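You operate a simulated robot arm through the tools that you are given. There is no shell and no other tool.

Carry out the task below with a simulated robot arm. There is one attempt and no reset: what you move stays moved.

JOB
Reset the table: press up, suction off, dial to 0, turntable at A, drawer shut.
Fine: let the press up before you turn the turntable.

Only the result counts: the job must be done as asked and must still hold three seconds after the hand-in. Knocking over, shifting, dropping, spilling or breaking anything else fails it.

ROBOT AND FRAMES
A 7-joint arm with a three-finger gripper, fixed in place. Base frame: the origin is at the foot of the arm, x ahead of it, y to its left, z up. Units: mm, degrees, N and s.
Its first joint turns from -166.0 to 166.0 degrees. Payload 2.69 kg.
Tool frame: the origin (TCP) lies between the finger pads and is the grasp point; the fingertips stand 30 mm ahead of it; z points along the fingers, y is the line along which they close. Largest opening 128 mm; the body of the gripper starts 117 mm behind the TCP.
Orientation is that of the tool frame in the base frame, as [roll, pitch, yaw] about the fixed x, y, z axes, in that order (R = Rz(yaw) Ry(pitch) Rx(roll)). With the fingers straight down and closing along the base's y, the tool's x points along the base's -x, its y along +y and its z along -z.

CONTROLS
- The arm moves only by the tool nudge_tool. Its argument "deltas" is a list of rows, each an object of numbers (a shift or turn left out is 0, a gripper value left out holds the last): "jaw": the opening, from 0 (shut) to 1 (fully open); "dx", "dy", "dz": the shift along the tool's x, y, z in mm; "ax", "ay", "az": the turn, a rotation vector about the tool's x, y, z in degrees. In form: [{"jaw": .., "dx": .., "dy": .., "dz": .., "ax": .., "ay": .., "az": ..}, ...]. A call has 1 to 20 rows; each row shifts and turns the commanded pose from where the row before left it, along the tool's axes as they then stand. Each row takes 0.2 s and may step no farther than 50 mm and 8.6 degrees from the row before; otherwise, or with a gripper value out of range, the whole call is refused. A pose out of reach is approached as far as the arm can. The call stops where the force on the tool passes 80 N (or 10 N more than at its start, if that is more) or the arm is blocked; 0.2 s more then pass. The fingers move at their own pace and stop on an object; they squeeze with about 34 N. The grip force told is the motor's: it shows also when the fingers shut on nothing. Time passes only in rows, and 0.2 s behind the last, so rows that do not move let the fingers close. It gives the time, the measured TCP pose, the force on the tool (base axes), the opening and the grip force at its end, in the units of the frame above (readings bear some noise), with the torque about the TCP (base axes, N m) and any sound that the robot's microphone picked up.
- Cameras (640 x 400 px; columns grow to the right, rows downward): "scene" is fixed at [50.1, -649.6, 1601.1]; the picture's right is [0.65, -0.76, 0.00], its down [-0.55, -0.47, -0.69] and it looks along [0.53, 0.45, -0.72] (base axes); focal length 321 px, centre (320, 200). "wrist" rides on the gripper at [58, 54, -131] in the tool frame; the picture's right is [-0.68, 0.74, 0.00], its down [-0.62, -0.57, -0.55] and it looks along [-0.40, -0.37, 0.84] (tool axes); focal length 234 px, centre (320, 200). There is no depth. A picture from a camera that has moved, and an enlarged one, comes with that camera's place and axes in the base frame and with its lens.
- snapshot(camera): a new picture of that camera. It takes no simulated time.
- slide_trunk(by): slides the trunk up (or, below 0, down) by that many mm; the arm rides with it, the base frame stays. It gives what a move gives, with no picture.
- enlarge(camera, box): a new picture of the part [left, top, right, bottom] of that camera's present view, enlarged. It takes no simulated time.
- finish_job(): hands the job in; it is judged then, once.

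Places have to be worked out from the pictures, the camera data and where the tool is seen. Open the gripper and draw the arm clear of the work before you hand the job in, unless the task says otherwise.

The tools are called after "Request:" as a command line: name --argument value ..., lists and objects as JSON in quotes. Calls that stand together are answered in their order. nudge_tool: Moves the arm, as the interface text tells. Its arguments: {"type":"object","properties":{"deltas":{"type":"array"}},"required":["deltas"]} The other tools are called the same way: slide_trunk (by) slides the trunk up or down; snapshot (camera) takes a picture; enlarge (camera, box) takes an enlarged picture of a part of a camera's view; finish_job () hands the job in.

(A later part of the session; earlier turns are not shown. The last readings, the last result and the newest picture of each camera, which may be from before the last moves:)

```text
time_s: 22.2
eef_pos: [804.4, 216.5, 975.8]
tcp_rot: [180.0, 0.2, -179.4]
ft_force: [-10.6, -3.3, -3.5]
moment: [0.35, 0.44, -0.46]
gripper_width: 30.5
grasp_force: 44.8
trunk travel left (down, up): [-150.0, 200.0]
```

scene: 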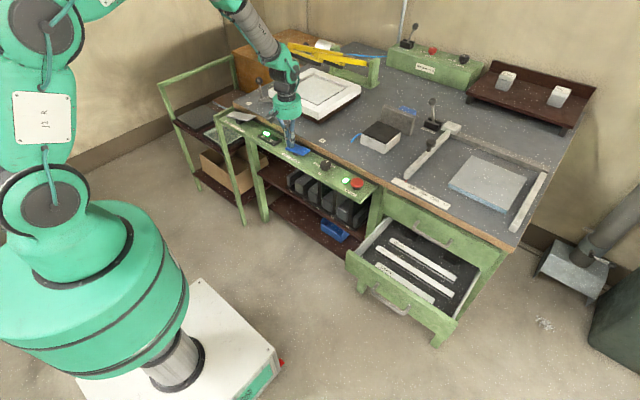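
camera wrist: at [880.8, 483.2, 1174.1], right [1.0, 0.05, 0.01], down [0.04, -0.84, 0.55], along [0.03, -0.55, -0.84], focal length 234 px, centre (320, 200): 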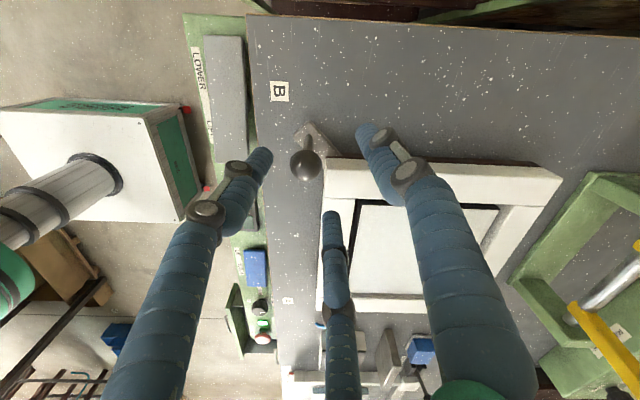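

Halfway (45°) with low forces. I continue another 40°.

Request:
nudge_tool --deltas '[{"jaw": 0.1, "dy": -21, "dx": -0.3, "az": -5}, {"dy": -21, "dx": -0.9, "az": -5}, {"dy": -21, "dx": -0.9, "az": -5}, {"dy": -21, "dx": -0.9, "az": -5}]'

Request:
enlarge --camera "scene" --box '[220, 40, 370, 140]'

```text
time_s: 23.2
eef_pos: [819.8, 134.6, 978.2]
tcp_rot: [-179.9, 0.3, -159.5]
ft_force: [4.7, -1.6, -11.3]
moment: [0.27, -0.03, -0.5]
gripper_width: 29.9
grasp_force: 45.0
trunk travel left (down, up): [-150.0, 200.0]
```

```text
4.00 times, centred on (295, 90) of scene
camera zoom: at [50.1, -649.6, 1601.1], right [0.65, -0.76, 0.0], down [-0.55, -0.47, -0.69], along [0.53, 0.45, -0.72], focal length 1284 px, centre (420, 640)
```

zoom: 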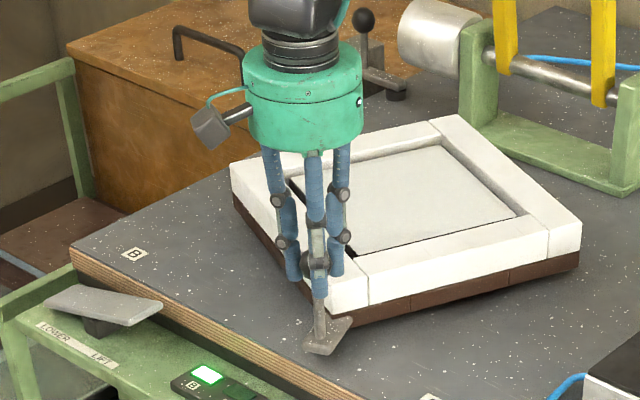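

Following well (centre y≈217). Another 15°, then I approach the A stop gently.

Request:
nudge_tool --deltas '[{"jaw": 0.1, "dy": -21, "dx": -0.9, "az": -5}, {"dy": -21, "dx": -0.9, "az": -5}, {"dy": -21, "dx": -0.9, "az": -5}, {"dy": -10.5, "dx": -0.2, "az": -2.5}]'

Request:
enlarge --camera "scene" --box '[240, 60, 390, 160]'

```text
time_s: 24.2
eef_pos: [855.6, 72.0, 977.9]
tcp_rot: [-179.9, 0.1, -142.0]
ft_force: [6.8, 2.7, -15.0]
moment: [0.37, -0.03, -0.02]
gripper_width: 30.2
grasp_force: 45.0
trunk travel left (down, up): [-150.0, 200.0]
```

```text
4.00 times, centred on (315, 110) of scene
camera zoom: at [50.1, -649.6, 1601.1], right [0.65, -0.76, 0.0], down [-0.55, -0.47, -0.69], along [0.53, 0.45, -0.72], focal length 1284 px, centre (340, 560)
```

zoom: 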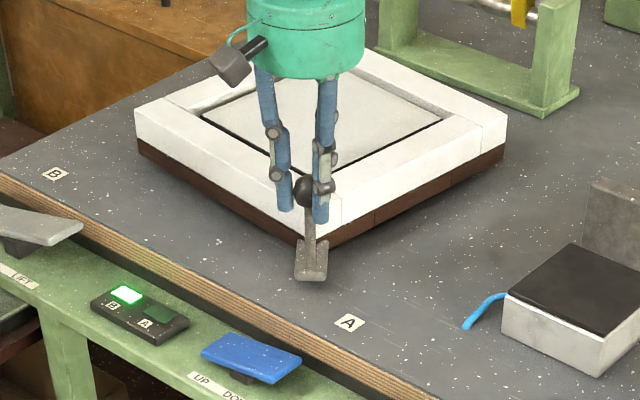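

The turntable is ~7° short of A. I finish the turn in small steps until it meets the stop and check the indicator.

Request:
nudge_tool --deltas '[{"jaw": 0.1, "dy": -10.5, "dx": -0.2, "az": -2.5}, {"dy": -10.5, "dx": -0.2, "az": -2.5}, {"dy": -6.3, "dx": -0.1, "az": -1.5}, {}]'

Request:
enlarge --camera "scene" --box '[240, 60, 390, 160]'

```text
time_s: 25.2
eef_pos: [872.7, 53.0, 976.7]
tcp_rot: [-179.8, 0.4, -135.5]
ft_force: [4.8, 18.3, -3.3]
moment: [0.57, 0.01, -0.08]
gripper_width: 30.2
grasp_force: 44.7
trunk travel left (down, up): [-150.0, 200.0]
```

```text
4.00 times, centred on (315, 110) of scene
camera zoom: at [50.1, -649.6, 1601.1], right [0.65, -0.76, 0.0], down [-0.55, -0.47, -0.69], along [0.53, 0.45, -0.72], focal length 1284 px, centre (340, 560)
```

zoom: 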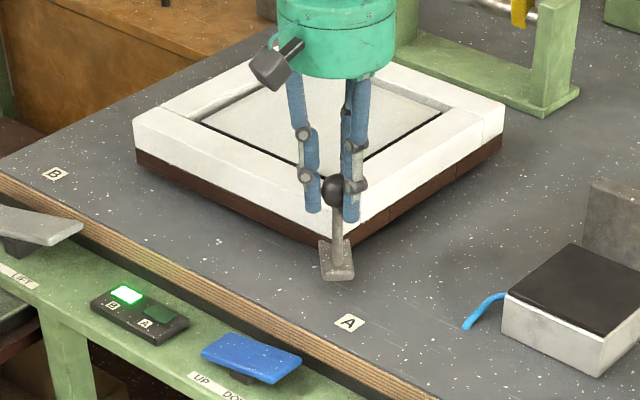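

Almost square, but B is still lit; I push a few more millimetres.

Request:
nudge_tool --deltas '[{"jaw": 0.1, "dy": -4, "az": -1}, {"dy": -4, "az": -1}, {}]'

Request:
enlarge --camera "scene" --box '[240, 60, 390, 160]'

```text
time_s: 25.9
eef_pos: [873.6, 52.4, 977.4]
tcp_rot: [179.7, 0.0, -133.4]
ft_force: [-15.7, 14.3, 14.1]
moment: [1.03, 0.15, 0.02]
gripper_width: 30.3
grasp_force: 45.3
trunk travel left (down, up): [-150.0, 200.0]
stopped in row 3: the force on the tool passed its limit at 84 N (the readings are from after the stop); the commanded pose is now the measured one
```

```text
4.00 times, centred on (315, 110) of scene
camera zoom: at [50.1, -649.6, 1601.1], right [0.65, -0.76, 0.0], down [-0.55, -0.47, -0.69], along [0.53, 0.45, -0.72], focal length 1284 px, centre (340, 560)
```

zoom: 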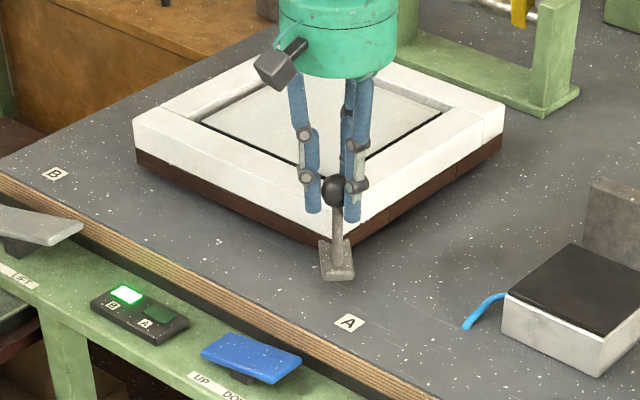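

It's against the stop (84 N), square to the bench, handle towards label A, yet the A/B lamp still shows B. I release the ball, back up straight and look at it all again.

Request:
nudge_tool --deltas '[{"jaw": 0.25}, {"jaw": 0.55}, {}, {"dz": -30}, {"dz": -50}, {"dz": -50}]'

Request:
enlarge --camera "scene" --box '[240, 60, 390, 160]'

Request:
enlarge --camera "scene" --box '[255, 120, 318, 162]'

Request:
snapshot --camera "wrist"

```text
time_s: 27.3
eef_pos: [875.5, 50.2, 1107.1]
tcp_rot: [179.7, -0.1, -133.3]
ft_force: [1.1, -0.4, -0.1]
moment: [-0.01, -0.03, 0.0]
gripper_width: 70.5
grasp_force: 0.1
trunk travel left (down, up): [-150.0, 200.0]
```

```text
4.00 times, centred on (315, 110) of scene
camera zoom: at [50.1, -649.6, 1601.1], right [0.65, -0.76, 0.0], down [-0.55, -0.47, -0.69], along [0.53, 0.45, -0.72], focal length 1284 px, centre (340, 560)
```

zoom: 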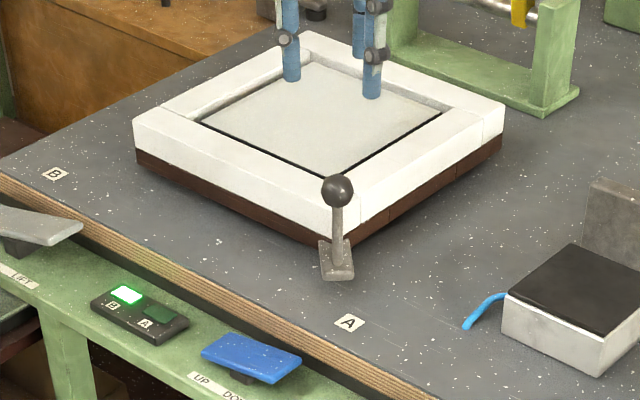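

```text
9.52 times, centred on (286, 141) of scene
camera zoom: at [50.1, -649.6, 1601.1], right [0.65, -0.76, 0.0], down [-0.55, -0.47, -0.69], along [0.53, 0.45, -0.72], focal length 3057 px, centre (639, 762)
```

zoom: 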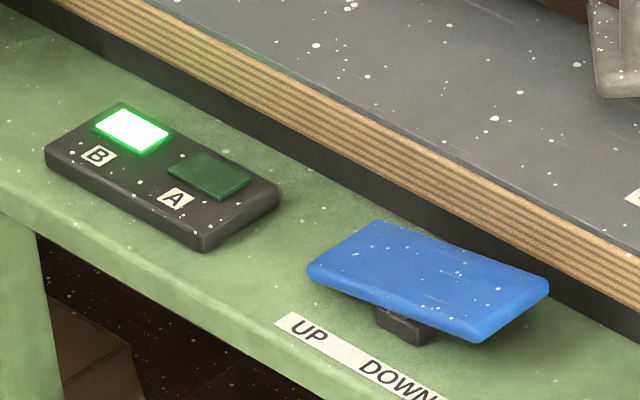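

```text
taken
camera wrist: at [796.6, 43.2, 1237.9], right [-0.07, 1.0, 0.0], down [0.84, 0.06, 0.55], along [0.54, 0.04, -0.84], focal length 234 px, centre (320, 200)
```

wrist: 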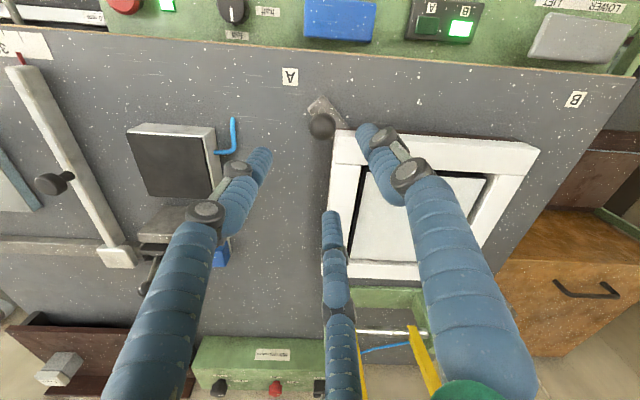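

The turntable is turned exactly 90° against its A stop (edges match the earlier square position). I'll re-check the lamp later. Next, the suction button at about (755, -213): I move above it with shut fingers.

Request:
nudge_tool --deltas '[{"jaw": 0, "dx": 39.2, "dy": -13.2}, {"dx": 39.2, "dy": -13.2}, {"dx": 39.2, "dy": -13.2}, {"dx": 39.2, "dy": -13.2}, {"dx": 39.2, "dy": -13.2}, {"dx": 39.2, "dy": -13.2}, {"dx": 39.2, "dy": -13.2}, {"dz": 44}, {"dz": 44}, {"dz": 44}, {"dz": 44}]'

Request:
enlarge --camera "wrist" --box '[200, 80, 440, 240]'

Request:
enlarge --camera "scene" --box '[300, 130, 420, 210]'

Request:
enlarge --camera "scene" --box '[210, 60, 390, 180]'

```text
time_s: 29.7
eef_pos: [754.0, -210.6, 931.2]
tcp_rot: [179.8, 0.1, -133.4]
ft_force: [0.5, 0.4, 1.0]
moment: [0.01, -0.01, 0.02]
gripper_width: 2.0
grasp_force: 31.3
trunk travel left (down, up): [-150.0, 200.0]
```

```text
2.50 times, centred on (320, 160) of wrist
camera zoom: at [676.0, -217.5, 1060.7], right [-0.07, 1.0, 0.0], down [0.83, 0.06, 0.55], along [0.55, 0.04, -0.84], focal length 585 px, centre (320, 300)
```

zoom: 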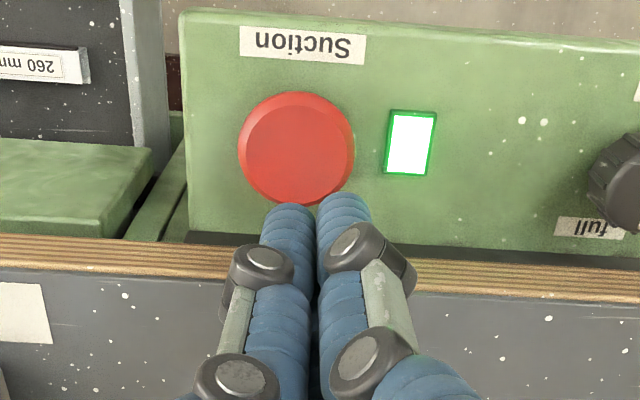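

```text
5.00 times, centred on (360, 170) of scene
camera zoom: at [50.1, -649.6, 1601.1], right [0.65, -0.76, 0.0], down [-0.55, -0.47, -0.69], along [0.53, 0.45, -0.72], focal length 1605 px, centre (120, 350)
```

zoom: 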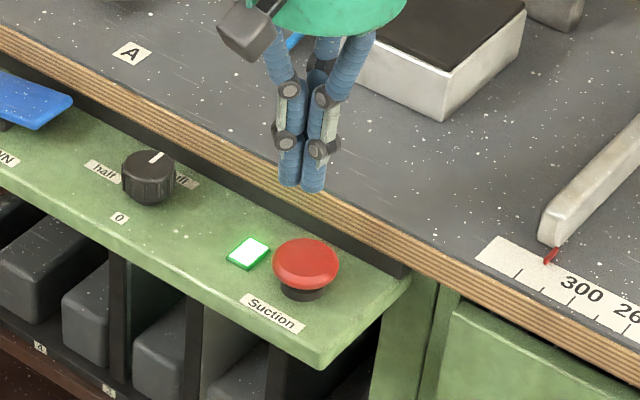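

```text
3.33 times, centred on (300, 120) of scene
camera zoom: at [50.1, -649.6, 1601.1], right [0.65, -0.76, 0.0], down [-0.55, -0.47, -0.69], along [0.53, 0.45, -0.72], focal length 1070 px, centre (387, 467)
```

zoom: 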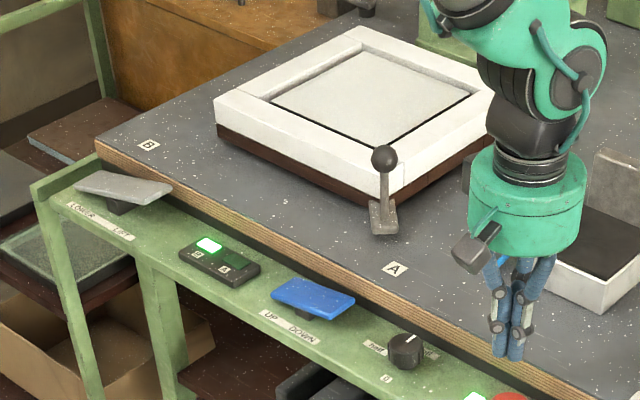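

Button centre is at about (752, -219, 845). I shift there and lower in small steps.

Request:
nudge_tool --deltas '[{"jaw": 0, "dx": 7.2, "dy": -4}, {"dz": 30}, {"dz": 15}, {"dz": 4}, {"dz": 4}]'

Request:
enlarge --camera "wrist" --box '[200, 80, 440, 240]'

Request:
enlarge --camera "scene" --box '[300, 130, 420, 210]'

```text
time_s: 30.9
eef_pos: [752.3, -219.6, 875.0]
tcp_rot: [179.8, 0.1, -133.4]
ft_force: [0.0, -0.4, -0.2]
moment: [-0.05, 0.0, 0.0]
gripper_width: 2.0
grasp_force: 31.7
trunk travel left (down, up): [-150.0, 200.0]
```

```text
2.50 times, centred on (320, 160) of wrist
camera zoom: at [673.4, -226.6, 1006.8], right [-0.07, 1.0, 0.0], down [0.84, 0.06, 0.55], along [0.55, 0.04, -0.84], focal length 585 px, centre (320, 300)
```

zoom: 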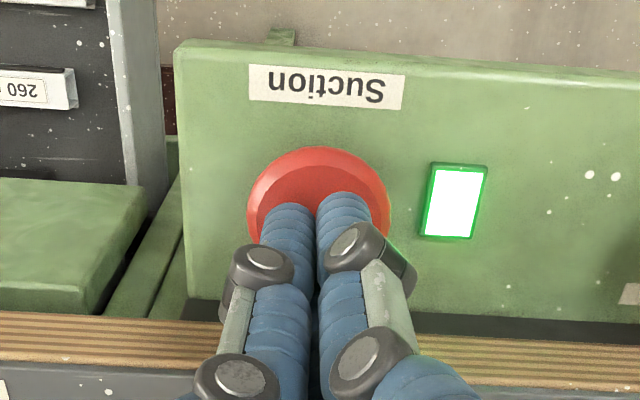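

```text
5.00 times, centred on (360, 170) of scene
camera zoom: at [50.1, -649.6, 1601.1], right [0.65, -0.76, 0.0], down [-0.55, -0.47, -0.69], along [0.53, 0.45, -0.72], focal length 1605 px, centre (120, 350)
```

zoom: 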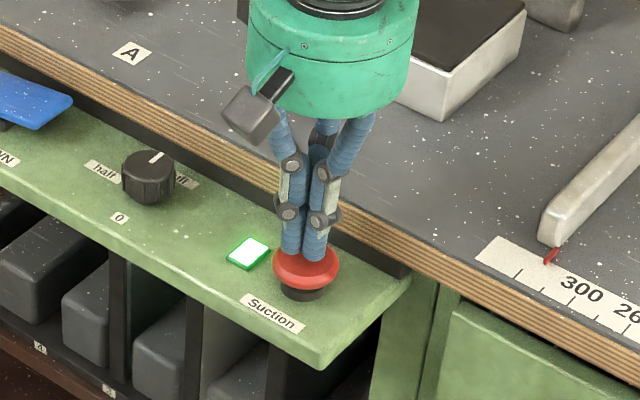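

Fingertips are right over the button and nearly touching. I press in 2–3 mm steps.

Request:
nudge_tool --deltas '[{"jaw": 0, "dz": 3}, {"dz": 3}, {"dz": 2}]'

Request:
enlarge --camera "wrist" --box '[200, 80, 440, 240]'

```text
time_s: 31.7
eef_pos: [751.7, -219.2, 868.3]
tcp_rot: [179.7, 0.1, -133.4]
ft_force: [0.5, -0.4, 0.1]
moment: [0.0, -0.03, 0.04]
gripper_width: 2.2
grasp_force: 31.9
trunk travel left (down, up): [-150.0, 200.0]
```

```text
2.50 times, centred on (320, 160) of wrist
camera zoom: at [673.4, -226.5, 998.6], right [-0.07, 1.0, 0.0], down [0.84, 0.06, 0.55], along [0.54, 0.04, -0.84], focal length 585 px, centre (320, 300)
```

zoom: 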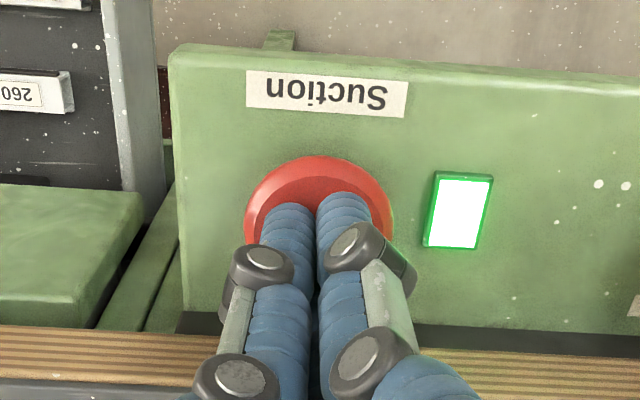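

No contact force yet (tip z≈838). I continue down two steps at a time, watching the lamp.

Request:
nudge_tool --deltas '[{"jaw": 0, "dz": 2}, {"dz": 2}, {"dz": 2}]'

Request:
enlarge --camera "wrist" --box '[200, 80, 440, 240]'

```text
time_s: 32.5
eef_pos: [751.4, -219.8, 862.1]
tcp_rot: [179.9, 0.2, -133.4]
ft_force: [-0.2, -1.2, 3.7]
moment: [-0.09, 0.0, 0.01]
gripper_width: 1.9
grasp_force: 31.5
trunk travel left (down, up): [-150.0, 200.0]
```

```text
2.50 times, centred on (320, 160) of wrist
camera zoom: at [673.3, -226.5, 993.2], right [-0.07, 1.0, 0.0], down [0.83, 0.06, 0.55], along [0.55, 0.04, -0.84], focal length 585 px, centre (320, 300)
```

zoom: 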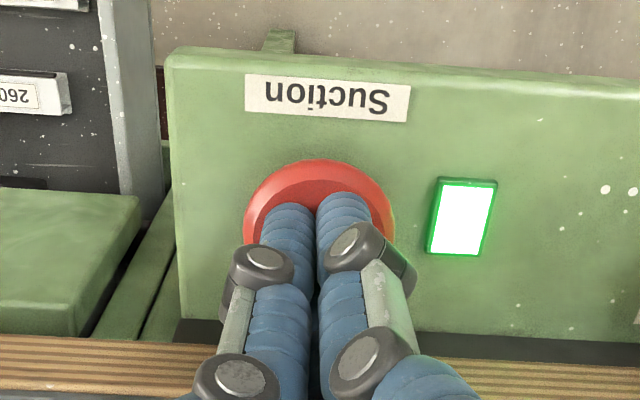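

Contact (3.7 N). I press on in 2 mm steps.

Request:
nudge_tool --deltas '[{"jaw": 0, "dz": 2}, {"dz": 2}]'

Request:
enlarge --camera "wrist" --box '[200, 80, 440, 240]'

```text
time_s: 33.1
eef_pos: [751.9, -219.8, 858.5]
tcp_rot: [179.7, 0.1, -133.4]
ft_force: [-1.6, 4.1, 8.3]
moment: [0.04, -0.01, 0.03]
gripper_width: 2.1
grasp_force: 30.9
trunk travel left (down, up): [-150.0, 200.0]
heard: click
```

```text
2.50 times, centred on (320, 160) of wrist
camera zoom: at [673.3, -226.6, 989.2], right [-0.07, 1.0, 0.0], down [0.83, 0.06, 0.55], along [0.55, 0.04, -0.84], focal length 585 px, centre (320, 300)
```

zoom: 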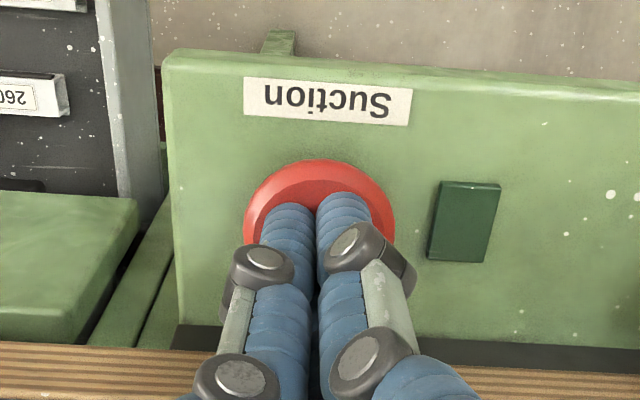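

Click, and the suction lamp went dark. I lift off, move above the dial (≈(753, -72)), turn to yaw ≈135 and open the fingers, then look.

Request:
nudge_tool --deltas '[{"jaw": 0, "dz": -10}, {"dz": -40}, {"dz": -40}, {"dx": -27, "dy": 25.2}, {"dx": -27, "dy": 25.2}, {"dx": -27, "dy": 25.2}, {"dx": -27.3, "dy": 25.4}, {"az": 8.4, "jaw": 0.5}, {"az": 8.4}, {"az": 8.4}, {"az": 8.4}, {"az": 8.4}, {"az": 8.4}, {"az": 8.4}, {"az": 8.4}, {"az": 8.4}, {"az": 8.4}, {"az": 8.4}]'

Request:
enlarge --camera "wrist" --box '[200, 80, 440, 240]'

Request:
enlarge --camera "scene" --box '[280, 120, 400, 200]'

```text
time_s: 36.9
eef_pos: [752.8, -72.1, 948.9]
tcp_rot: [180.0, -0.3, 134.1]
ft_force: [-0.7, -0.4, -0.1]
moment: [0.02, -0.05, -0.04]
gripper_width: 64.3
grasp_force: 0.0
trunk travel left (down, up): [-150.0, 200.0]
```

```text
2.50 times, centred on (320, 160) of wrist
camera zoom: at [751.3, 5.8, 1079.1], right [1.0, 0.03, 0.0], down [0.02, -0.84, 0.55], along [0.01, -0.55, -0.84], focal length 585 px, centre (320, 300)
```

zoom: 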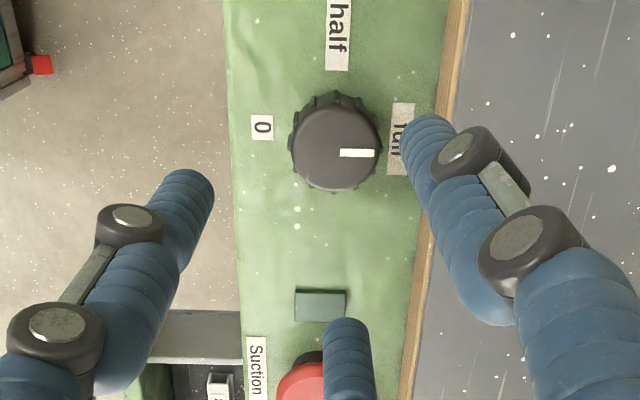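

```text
5.00 times, centred on (340, 160) of scene
camera zoom: at [50.1, -649.6, 1601.1], right [0.65, -0.76, 0.0], down [-0.55, -0.47, -0.69], along [0.53, 0.45, -0.72], focal length 1605 px, centre (220, 400)
```

zoom: 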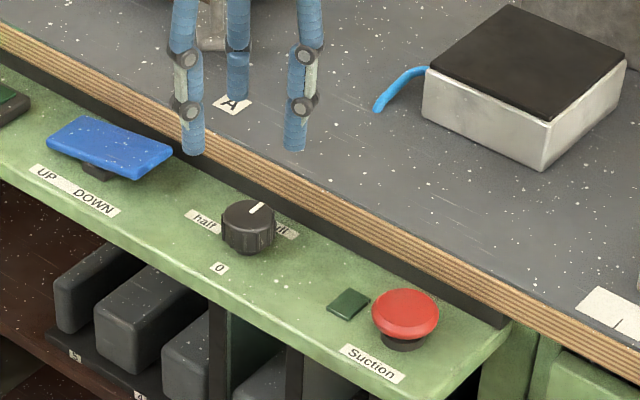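

Suction lamp stays dark. The dial is at about (760, -74.5), white mark at "full"; "0" lies towards the robot. I centre on it and descend partway.

Request:
nudge_tool --deltas '[{"jaw": 0.5, "dx": -6.9, "dy": 3.7}, {"dz": 30}, {"dz": 30}]'

Request:
enlarge --camera "wrist" --box '[200, 80, 440, 240]'

Request:
enlarge --camera "scene" --box '[280, 120, 400, 200]'

```text
time_s: 37.7
eef_pos: [761.2, -74.5, 888.4]
tcp_rot: [179.9, -0.2, 134.2]
ft_force: [-1.1, -0.6, 0.2]
moment: [0.02, 0.01, -0.01]
gripper_width: 64.1
grasp_force: 0.0
trunk travel left (down, up): [-150.0, 200.0]
```

```text
2.50 times, centred on (320, 160) of wrist
camera zoom: at [758.2, 4.2, 1018.8], right [1.0, 0.03, 0.0], down [0.03, -0.84, 0.55], along [0.01, -0.55, -0.84], focal length 585 px, centre (320, 300)
```

zoom: 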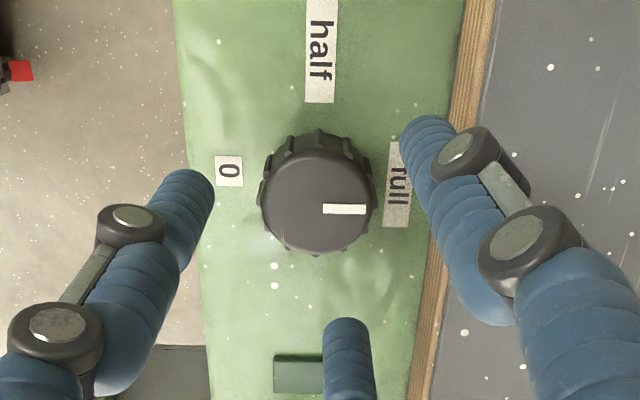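

```text
5.00 times, centred on (340, 160) of scene
camera zoom: at [50.1, -649.6, 1601.1], right [0.65, -0.76, 0.0], down [-0.55, -0.47, -0.69], along [0.53, 0.45, -0.72], focal length 1605 px, centre (220, 400)
```

zoom: 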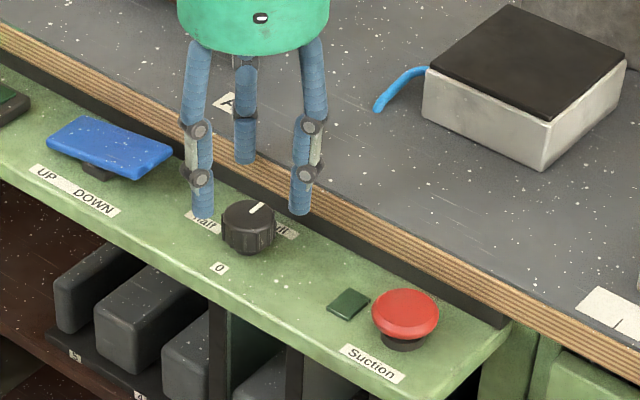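

Well centred over the dial. I lower 36 mm so the pads straddle it, then close gently.

Request:
nudge_tool --deltas '[{"jaw": 0.5, "dz": 12}, {"dz": 12}, {"dz": 6}, {"dz": 4}]'

Request:
enlarge --camera "wrist" --box '[200, 80, 440, 240]'

Request:
enlarge --camera "scene" --box '[280, 120, 400, 200]'

```text
time_s: 38.7
eef_pos: [759.9, -74.0, 854.0]
tcp_rot: [179.9, -0.3, 134.2]
ft_force: [0.4, -0.4, 0.6]
moment: [0.01, 0.0, 0.0]
gripper_width: 64.0
grasp_force: 0.1
trunk travel left (down, up): [-150.0, 200.0]
```

```text
2.50 times, centred on (320, 160) of wrist
camera zoom: at [758.2, 4.1, 985.1], right [1.0, 0.03, 0.0], down [0.03, -0.84, 0.55], along [0.01, -0.55, -0.84], focal length 585 px, centre (320, 300)
```

zoom: 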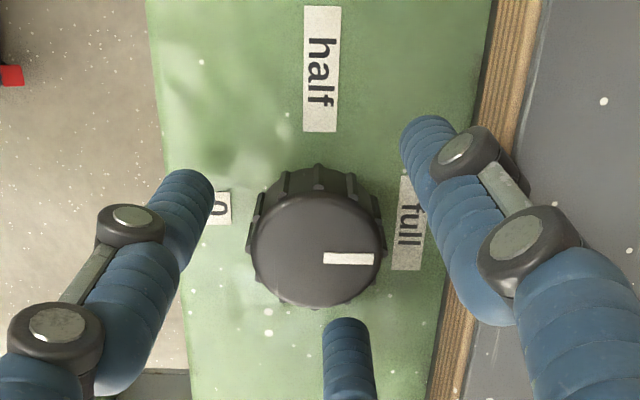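

```text
5.00 times, centred on (340, 160) of scene
camera zoom: at [50.1, -649.6, 1601.1], right [0.65, -0.76, 0.0], down [-0.55, -0.47, -0.69], along [0.53, 0.45, -0.72], focal length 1605 px, centre (220, 400)
```

zoom: 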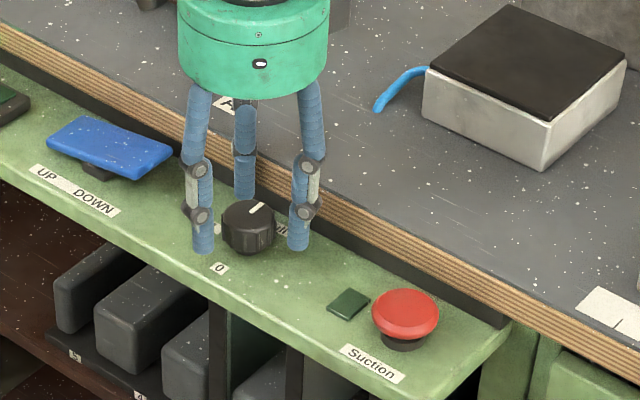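

Aligned on the dial with tips beside its rim. I close on it.

Request:
nudge_tool --deltas '[{"jaw": 0.35, "dz": 2}, {"jaw": 0.25}, {"jaw": 0.2}, {}]'

```text
time_s: 39.7
eef_pos: [760.0, -75.0, 851.5]
tcp_rot: [-180.0, -0.4, 134.2]
ft_force: [-5.8, -2.7, 1.0]
moment: [-0.08, 0.18, 0.01]
gripper_width: 38.0
grasp_force: 9.6
trunk travel left (down, up): [-150.0, 200.0]
```

Gripped at 38 mm. I turn it counter-clockwise (full → half → 0), first 30° to check it follows.

Request:
nudge_tool --deltas '[{"jaw": 0.1}, {"az": -5}, {"az": -5}, {"az": -5}, {"az": -5}, {"az": -5}, {"az": -5}]'

Request:
enlarge --camera "wrist" --box '[200, 80, 440, 240]'

```text
time_s: 41.3
eef_pos: [759.2, -75.7, 852.1]
tcp_rot: [179.8, -0.3, 164.3]
ft_force: [-14.8, -5.5, 0.2]
moment: [-0.21, 0.51, 0.0]
gripper_width: 36.9
grasp_force: 45.3
trunk travel left (down, up): [-150.0, 200.0]
```

```text
2.50 times, centred on (320, 160) of wrist
camera zoom: at [718.1, -8.4, 982.9], right [0.85, 0.53, 0.0], down [0.44, -0.71, 0.54], along [0.29, -0.46, -0.84], focal length 585 px, centre (320, 300)
```

zoom: 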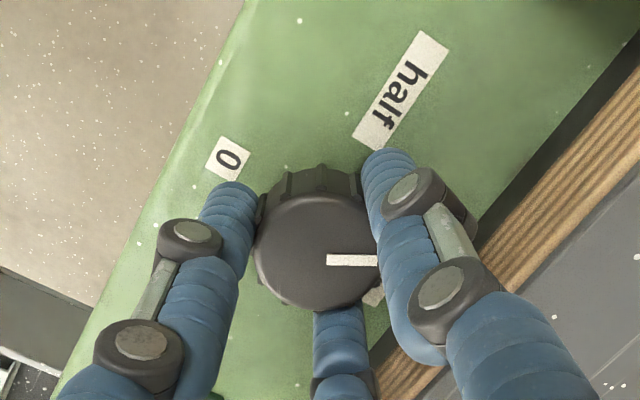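

The mark moves with the hand. I continue 60° more (to 90° total).

Request:
nudge_tool --deltas '[{"az": -5}, {"az": -5}, {"az": -5}, {"az": -5}, {"az": -5}, {"az": -5}, {"az": -5}, {"az": -5}, {"az": -5}, {"az": -5}, {"az": -5}, {"az": -5}]'

Request:
enlarge --camera "wrist" --box '[200, 80, 440, 240]'

```text
time_s: 43.9
eef_pos: [758.7, -74.5, 851.9]
tcp_rot: [179.8, 0.0, -135.7]
ft_force: [-24.4, -11.5, -6.0]
moment: [-0.43, 0.92, 0.0]
gripper_width: 37.0
grasp_force: 44.6
trunk travel left (down, up): [-150.0, 200.0]
```

```text
2.50 times, centred on (320, 160) of wrist
camera zoom: at [680.6, -78.5, 982.8], right [-0.03, 1.0, 0.0], down [0.84, 0.02, 0.55], along [0.55, 0.02, -0.84], focal length 585 px, centre (320, 300)
```

zoom: 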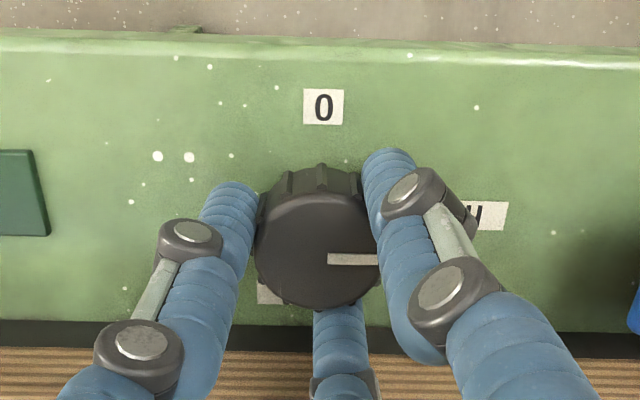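

Mark now at "half" (90° turned). I relieve the side force by ~2 mm and try continuing in the same grip another 30°.

Request:
nudge_tool --deltas '[{"dx": 2.1, "dy": 0.7}, {"az": -5}, {"az": -5}, {"az": -5}, {"az": -5}, {"az": -5}, {"az": -5}]'

Request:
enlarge --camera "wrist" --box '[200, 80, 440, 240]'

```text
time_s: 45.5
eef_pos: [759.9, -74.3, 851.8]
tcp_rot: [179.8, 0.3, -105.7]
ft_force: [2.8, 6.8, -14.3]
moment: [0.25, -0.32, 0.04]
gripper_width: 37.0
grasp_force: 45.0
trunk travel left (down, up): [-150.0, 200.0]
```

```text
2.50 times, centred on (320, 160) of wrist
camera zoom: at [692.2, -117.8, 982.6], right [-0.53, 0.85, 0.0], down [0.71, 0.44, 0.55], along [0.46, 0.29, -0.84], focal length 585 px, centre (320, 300)
```

zoom: 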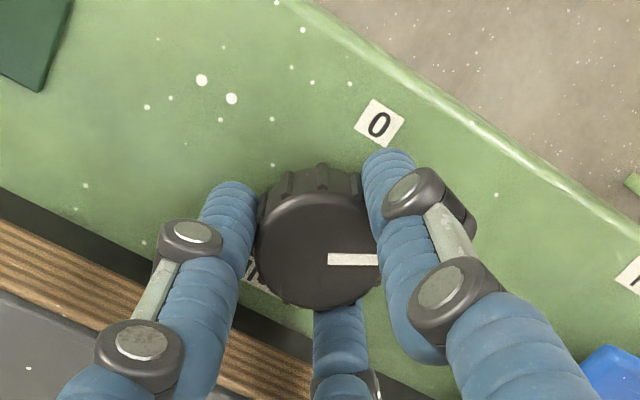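

Still following. Another 30°, checking that the joint keeps up.

Request:
nudge_tool --deltas '[{"az": -5}, {"az": -5}, {"az": -5}, {"az": -5}, {"az": -5}, {"az": -5}]'

Request:
enlarge --camera "scene" --box '[280, 120, 400, 200]'

```text
time_s: 46.9
eef_pos: [758.9, -74.5, 852.5]
tcp_rot: [179.9, 0.2, -75.8]
ft_force: [6.7, 7.7, -11.1]
moment: [0.21, -0.11, 0.02]
gripper_width: 36.6
grasp_force: 45.3
trunk travel left (down, up): [-150.0, 200.0]
```

```text
5.00 times, centred on (340, 160) of scene
camera zoom: at [50.1, -649.6, 1601.1], right [0.65, -0.76, 0.0], down [-0.55, -0.47, -0.69], along [0.53, 0.45, -0.72], focal length 1605 px, centre (220, 400)
```

zoom: 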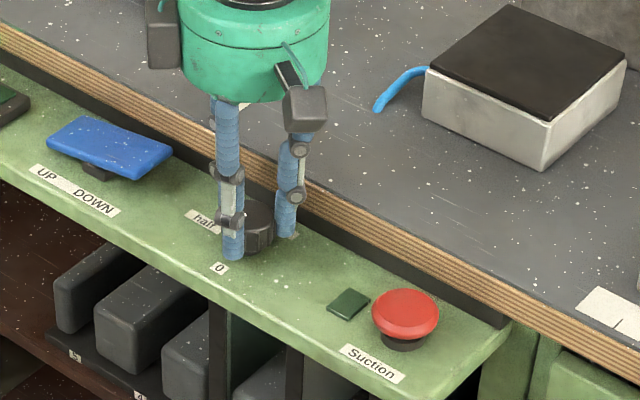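

Tracking well at yaw -76. I turn the remaining 30° in small steps.

Request:
nudge_tool --deltas '[{"az": -5}, {"az": -5}, {"az": -5}, {"az": -5}, {"az": -5}, {"az": -4}]'

Request:
enlarge --camera "wrist" --box '[200, 80, 440, 240]'

```text
time_s: 48.3
eef_pos: [758.7, -75.1, 851.0]
tcp_rot: [-180.0, 0.3, -46.6]
ft_force: [9.8, 11.4, -5.3]
moment: [0.34, -0.21, 0.01]
gripper_width: 37.1
grasp_force: 45.0
trunk travel left (down, up): [-150.0, 200.0]
```

```text
2.50 times, centred on (320, 160) of wrist
camera zoom: at [760.7, -155.4, 982.5], right [-1.0, -0.01, 0.0], down [-0.01, 0.83, 0.55], along [-0.01, 0.55, -0.83], focal length 585 px, centre (320, 300)
```

zoom: 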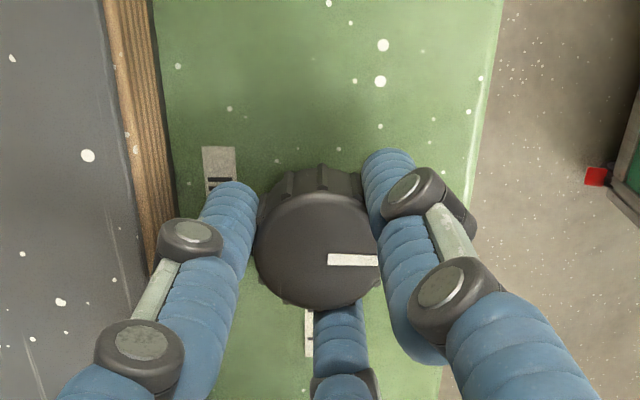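

The mark now points at the "0" side. I open, lift off and check it.

Request:
nudge_tool --deltas '[{"jaw": 0.3}, {"jaw": 0.5}, {}, {"dz": -20}, {"dz": -40}, {"dz": -50}]'

Request:
enlarge --camera "wrist" --box '[200, 80, 440, 240]'

Request:
enlarge --camera "scene" --box '[255, 120, 375, 200]'

```text
time_s: 49.7
eef_pos: [760.8, -75.7, 961.0]
tcp_rot: [180.0, 0.3, -46.7]
ft_force: [-0.3, -0.7, -0.2]
moment: [-0.03, 0.01, 0.03]
gripper_width: 64.2
grasp_force: 0.1
trunk travel left (down, up): [-150.0, 200.0]
```

```text
2.50 times, centred on (320, 160) of wrist
camera zoom: at [761.5, -156.2, 1091.8], right [-1.0, -0.01, 0.0], down [-0.01, 0.83, 0.55], along [-0.01, 0.55, -0.83], focal length 585 px, centre (320, 300)
```

zoom: 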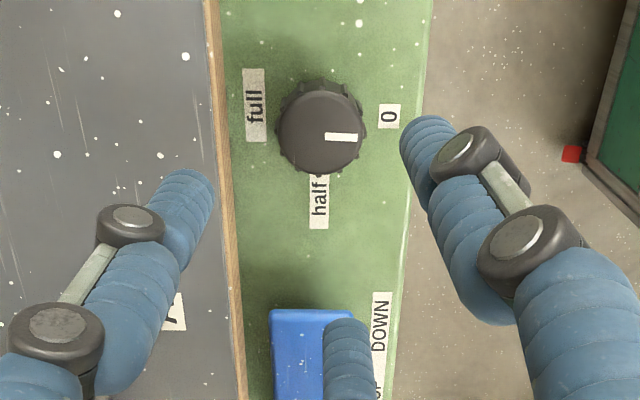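

```text
5.00 times, centred on (315, 160) of scene
camera zoom: at [50.1, -649.6, 1601.1], right [0.65, -0.76, 0.0], down [-0.55, -0.47, -0.69], along [0.53, 0.45, -0.72], focal length 1605 px, centre (345, 400)
```

zoom: 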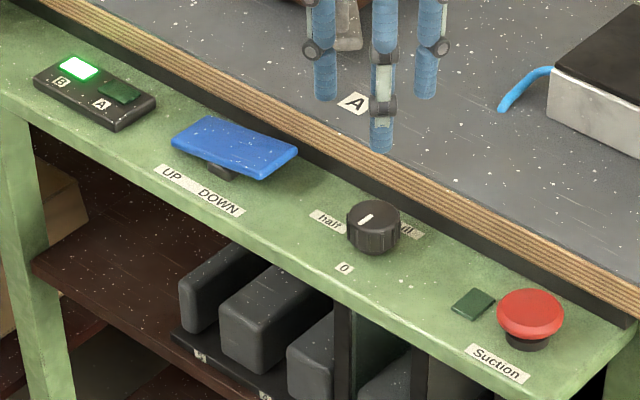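

Dial reads 0, suction lamp dark, rocker UP. The A/B lamp still shows B though, so I check the turntable's angle more carefully from here.

Request:
snapshot --camera "wrist"

Request:
enlarge --camera "scene" --box '[260, 65, 365, 135]'

```text
taken
camera wrist: at [761.5, -156.2, 1091.8], right [-1.0, -0.01, 0.0], down [-0.01, 0.83, 0.55], along [-0.01, 0.55, -0.83], focal length 234 px, centre (320, 200)
```

wrist: 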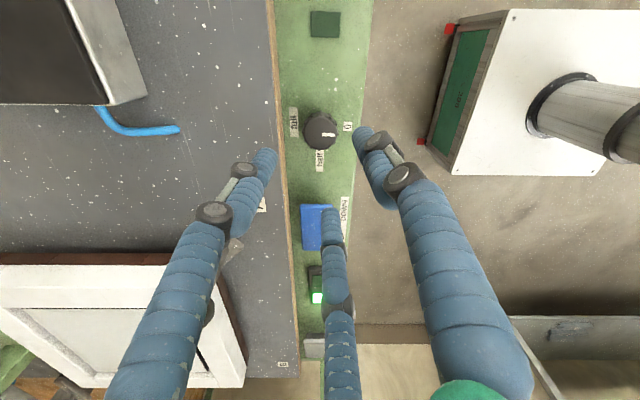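

```text
5.71 times, centred on (312, 100) of scene
camera zoom: at [50.1, -649.6, 1601.1], right [0.65, -0.76, 0.0], down [-0.55, -0.47, -0.69], along [0.53, 0.45, -0.72], focal length 1834 px, centre (363, 771)
```

zoom: 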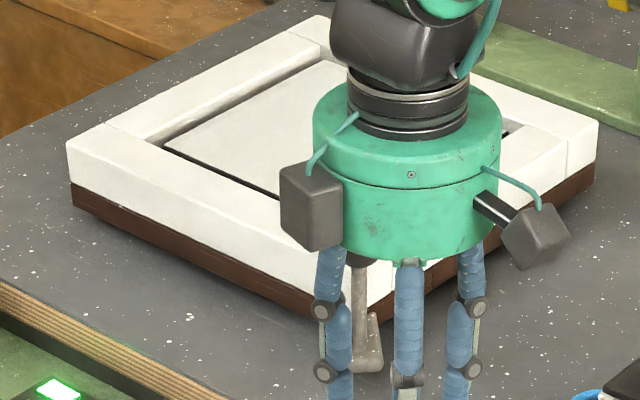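

I'll come back to the turntable after the drawer. I now lift and swing over to the front-right, shut the fingers and view the drawer with the wrist camera looking forward.

Request:
nudge_tool --deltas '[{"jaw": 0, "dz": -50}, {"dx": 5.1, "dy": 43.8}, {"dx": 5.1, "dy": 43.8}, {"dx": 5.1, "dy": 43.8}, {"dx": 5.1, "dy": 43.8}, {"dx": 5.1, "dy": 43.8}, {"dx": 5.1, "dy": 43.8}, {"dx": 5.1, "dy": 43.8}, {"dx": 5.1, "dy": 43.8}, {"dx": 5.1, "dy": 43.8}, {"dx": 5.1, "dy": 43.8}, {"dx": 5.1, "dy": 43.8}, {"dx": 5.1, "dy": 43.8}]'

Request:
nudge_tool --deltas '[{"jaw": 0, "az": 8.5}, {"az": 8.5}, {"az": 8.5}, {"az": 8.5}, {"az": 8.5}, {"az": 8.5}, {"az": 8.5}, {"az": 8.5}, {"az": 8.5}, {"az": 8.5}, {"az": 5}]'

Request:
snapshot --camera "wrist"

Request:
snapshot --camera "scene"

Request:
enlarge --camera "scene" --box '[220, 55, 385, 165]'

```text
time_s: 52.5
eef_pos: [477.0, -406.4, 1009.7]
tcp_rot: [178.7, 0.1, -47.5]
ft_force: [-0.3, 0.4, -0.6]
moment: [-0.03, -0.03, -0.01]
gripper_width: 1.9
grasp_force: 32.1
out of reach, approached as far as the arm can: row 11, 12, 13
trunk travel left (down, up): [-150.0, 200.0]
```

```text
time_s: 54.9
eef_pos: [477.5, -408.3, 1011.2]
tcp_rot: [179.8, 0.1, -136.9]
ft_force: [0.5, -0.3, 0.9]
moment: [0.05, 0.01, -0.02]
gripper_width: 2.4
grasp_force: 31.8
trunk travel left (down, up): [-150.0, 200.0]
```

```text
taken
camera wrist: at [398.3, -409.6, 1141.2], right [-0.01, 1.0, 0.0], down [0.84, 0.01, 0.55], along [0.55, 0.01, -0.84], focal length 234 px, centre (320, 200)
```

wrist: 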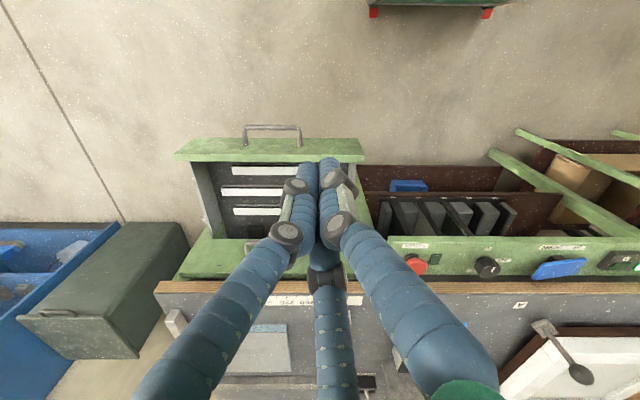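

```text
taken
```

scene: 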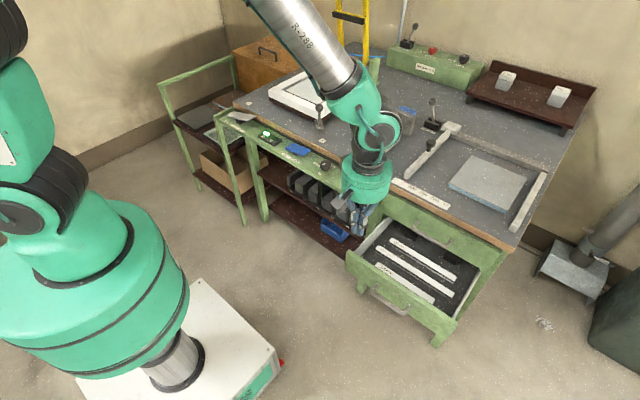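

```text
3.64 times, centred on (302, 110) of scene
camera zoom: at [50.1, -649.6, 1601.1], right [0.65, -0.76, 0.0], down [-0.55, -0.47, -0.69], along [0.53, 0.45, -0.72], focal length 1167 px, centre (384, 527)
```

zoom: 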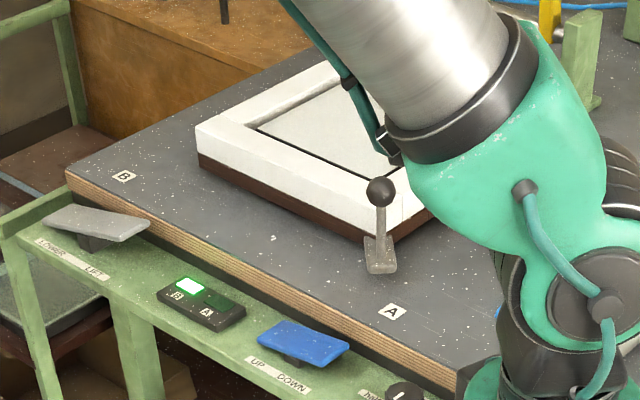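

I enlarge the drawer front in both views to locate its top edge and handle.

Request:
enlarge --camera "wrist" --box '[165, 100, 390, 250]'

Request:
enlarge --camera "scene" --box '[335, 200, 515, 350]'

```text
2.67 times, centred on (278, 175) of wrist
camera zoom: at [398.3, -409.6, 1141.2], right [-0.01, 1.0, 0.0], down [0.84, 0.01, 0.55], along [0.55, 0.01, -0.84], focal length 624 px, centre (433, 267)
```

zoom: 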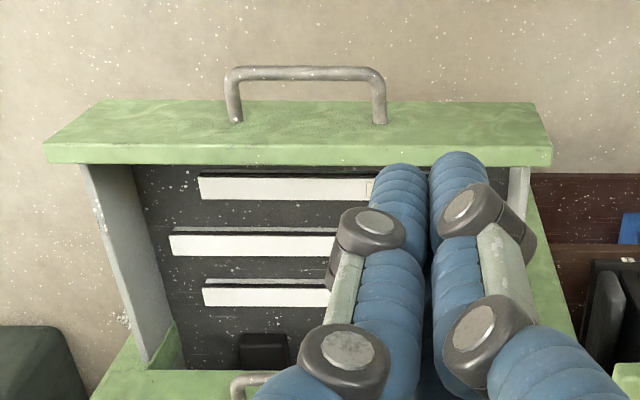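

```text
2.67 times, centred on (425, 275) of scene
camera zoom: at [50.1, -649.6, 1601.1], right [0.65, -0.76, 0.0], down [-0.55, -0.47, -0.69], along [0.53, 0.45, -0.72], focal length 856 px, centre (40, 0)
```

zoom: 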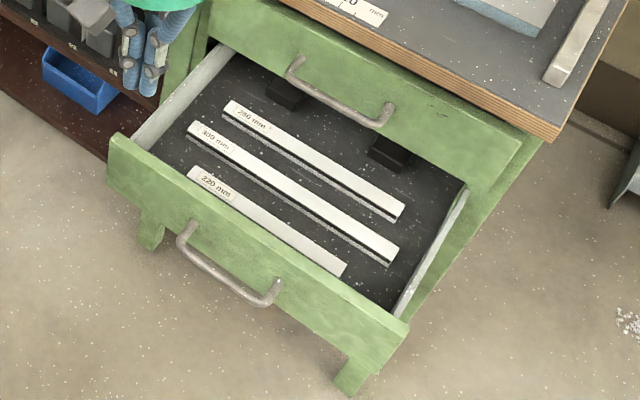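

Drawer front: face at x≈575, y from -319 to -690 (centre -504), z 605–714; its handle bar sits at x≈537, z≈654. I'll push the face at z≈690 with the fingers tilted 45° forward. I get into a stand-off pose first.

Request:
nudge_tool --deltas '[{"jaw": 0, "az": 8.6}, {"az": 8.6}, {"az": 8.6}, {"az": 8.6}, {"az": 8.6}, {"dx": 20, "dy": -40}, {"dx": 20, "dy": -40}, {"dy": -16, "dz": 40}, {"dz": 40}, {"dz": 40}, {"ay": -7.5}, {"ay": -7.5}, {"ay": -7.5}, {"ay": -7.5}, {"ay": -7.5}, {"ay": -7.5}]'

Request:
snapshot --camera "wrist"

Request:
snapshot --camera "scene"

```text
time_s: 58.3
eef_pos: [438.2, -502.8, 890.7]
tcp_rot: [179.8, 45.0, -180.0]
ft_force: [0.2, 0.2, 1.1]
moment: [0.0, 0.0, 0.02]
gripper_width: 2.1
grasp_force: 31.5
trunk travel left (down, up): [-150.0, 200.0]
```

```text
taken
camera wrist: at [303.6, -451.3, 942.0], right [0.48, 0.74, 0.48], down [0.05, -0.57, 0.82], along [0.88, -0.37, -0.31], focal length 234 px, centre (320, 200)
```

wrist: 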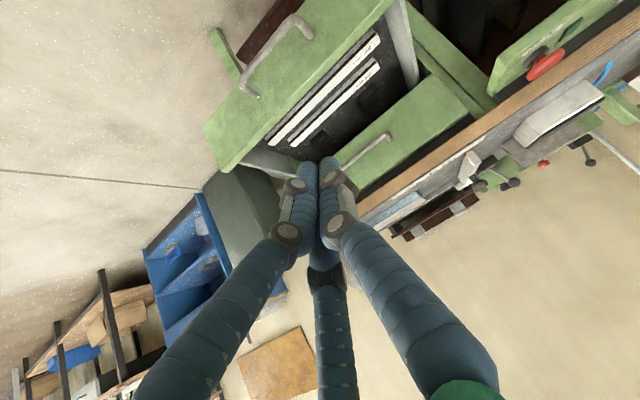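

```text
taken
```

scene: 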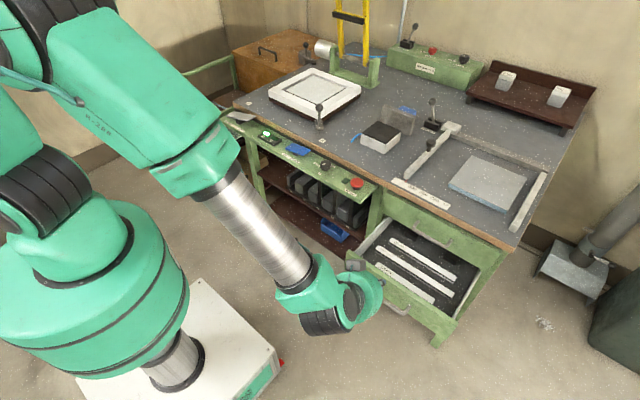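

At the stand-off pose with 45° tilt. I lower so the fingertips stand in front of the drawer face at z≈690, x≈521.

Request:
nudge_tool --deltas '[{"jaw": 0, "dx": 21.2, "dz": 42.4}, {"dx": 21.2, "dz": 42.4}, {"dx": 21.2, "dz": 42.4}, {"dx": 21.2, "dz": 42.4}]'

Request:
enlarge --camera "wrist" --box '[170, 50, 470, 250]'

Request:
enlarge --camera "scene" --box '[300, 200, 480, 350]'

```text
time_s: 59.3
eef_pos: [495.7, -501.1, 710.4]
tcp_rot: [179.8, 44.9, -179.9]
ft_force: [0.6, 0.0, 0.3]
moment: [-0.01, 0.08, 0.04]
gripper_width: 2.1
grasp_force: 31.4
trunk travel left (down, up): [-150.0, 200.0]
```

```text
2.00 times, centred on (320, 150) of wrist
camera zoom: at [361.1, -448.7, 762.7], right [0.48, 0.74, 0.48], down [0.05, -0.57, 0.82], along [0.88, -0.37, -0.31], focal length 468 px, centre (320, 300)
```

zoom: 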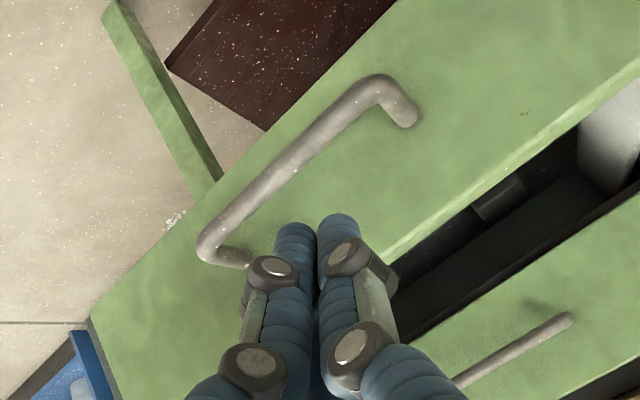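

```text
2.67 times, centred on (390, 275) of scene
camera zoom: at [50.1, -649.6, 1601.1], right [0.65, -0.76, 0.0], down [-0.55, -0.47, -0.69], along [0.53, 0.45, -0.72], focal length 856 px, centre (133, 0)
```

zoom: 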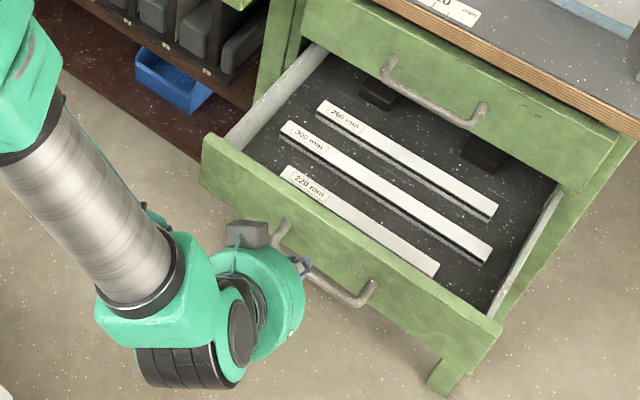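

The fingertips face the drawer front, above the handle. I move forward gently until contact.

Request:
nudge_tool --deltas '[{"jaw": 0, "dx": -14, "dz": 14}, {"dx": -10, "dz": 10}, {"dx": -4, "dz": 4}, {"dx": -4, "dz": 4}, {"dx": -4, "dz": 4}, {"dx": -4, "dz": 4}, {"dx": -4, "dz": 4}]'

Request:
enlarge --camera "wrist" --box '[170, 50, 470, 250]'

```text
time_s: 60.9
eef_pos: [557.6, -501.4, 709.4]
tcp_rot: [179.7, 44.9, -180.0]
ft_force: [-0.6, -0.9, -0.2]
moment: [0.0, 0.01, 0.02]
gripper_width: 2.0
grasp_force: 31.6
trunk travel left (down, up): [-150.0, 200.0]
```

```text
2.00 times, centred on (320, 150) of wrist
camera zoom: at [423.8, -449.1, 761.6], right [0.48, 0.74, 0.48], down [0.05, -0.57, 0.82], along [0.88, -0.37, -0.31], focal length 468 px, centre (320, 300)
```

zoom: 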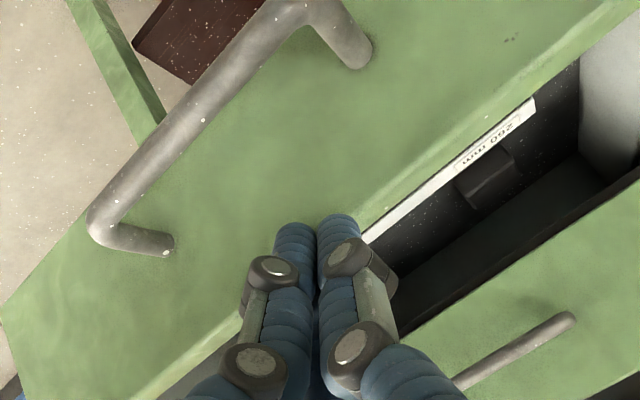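

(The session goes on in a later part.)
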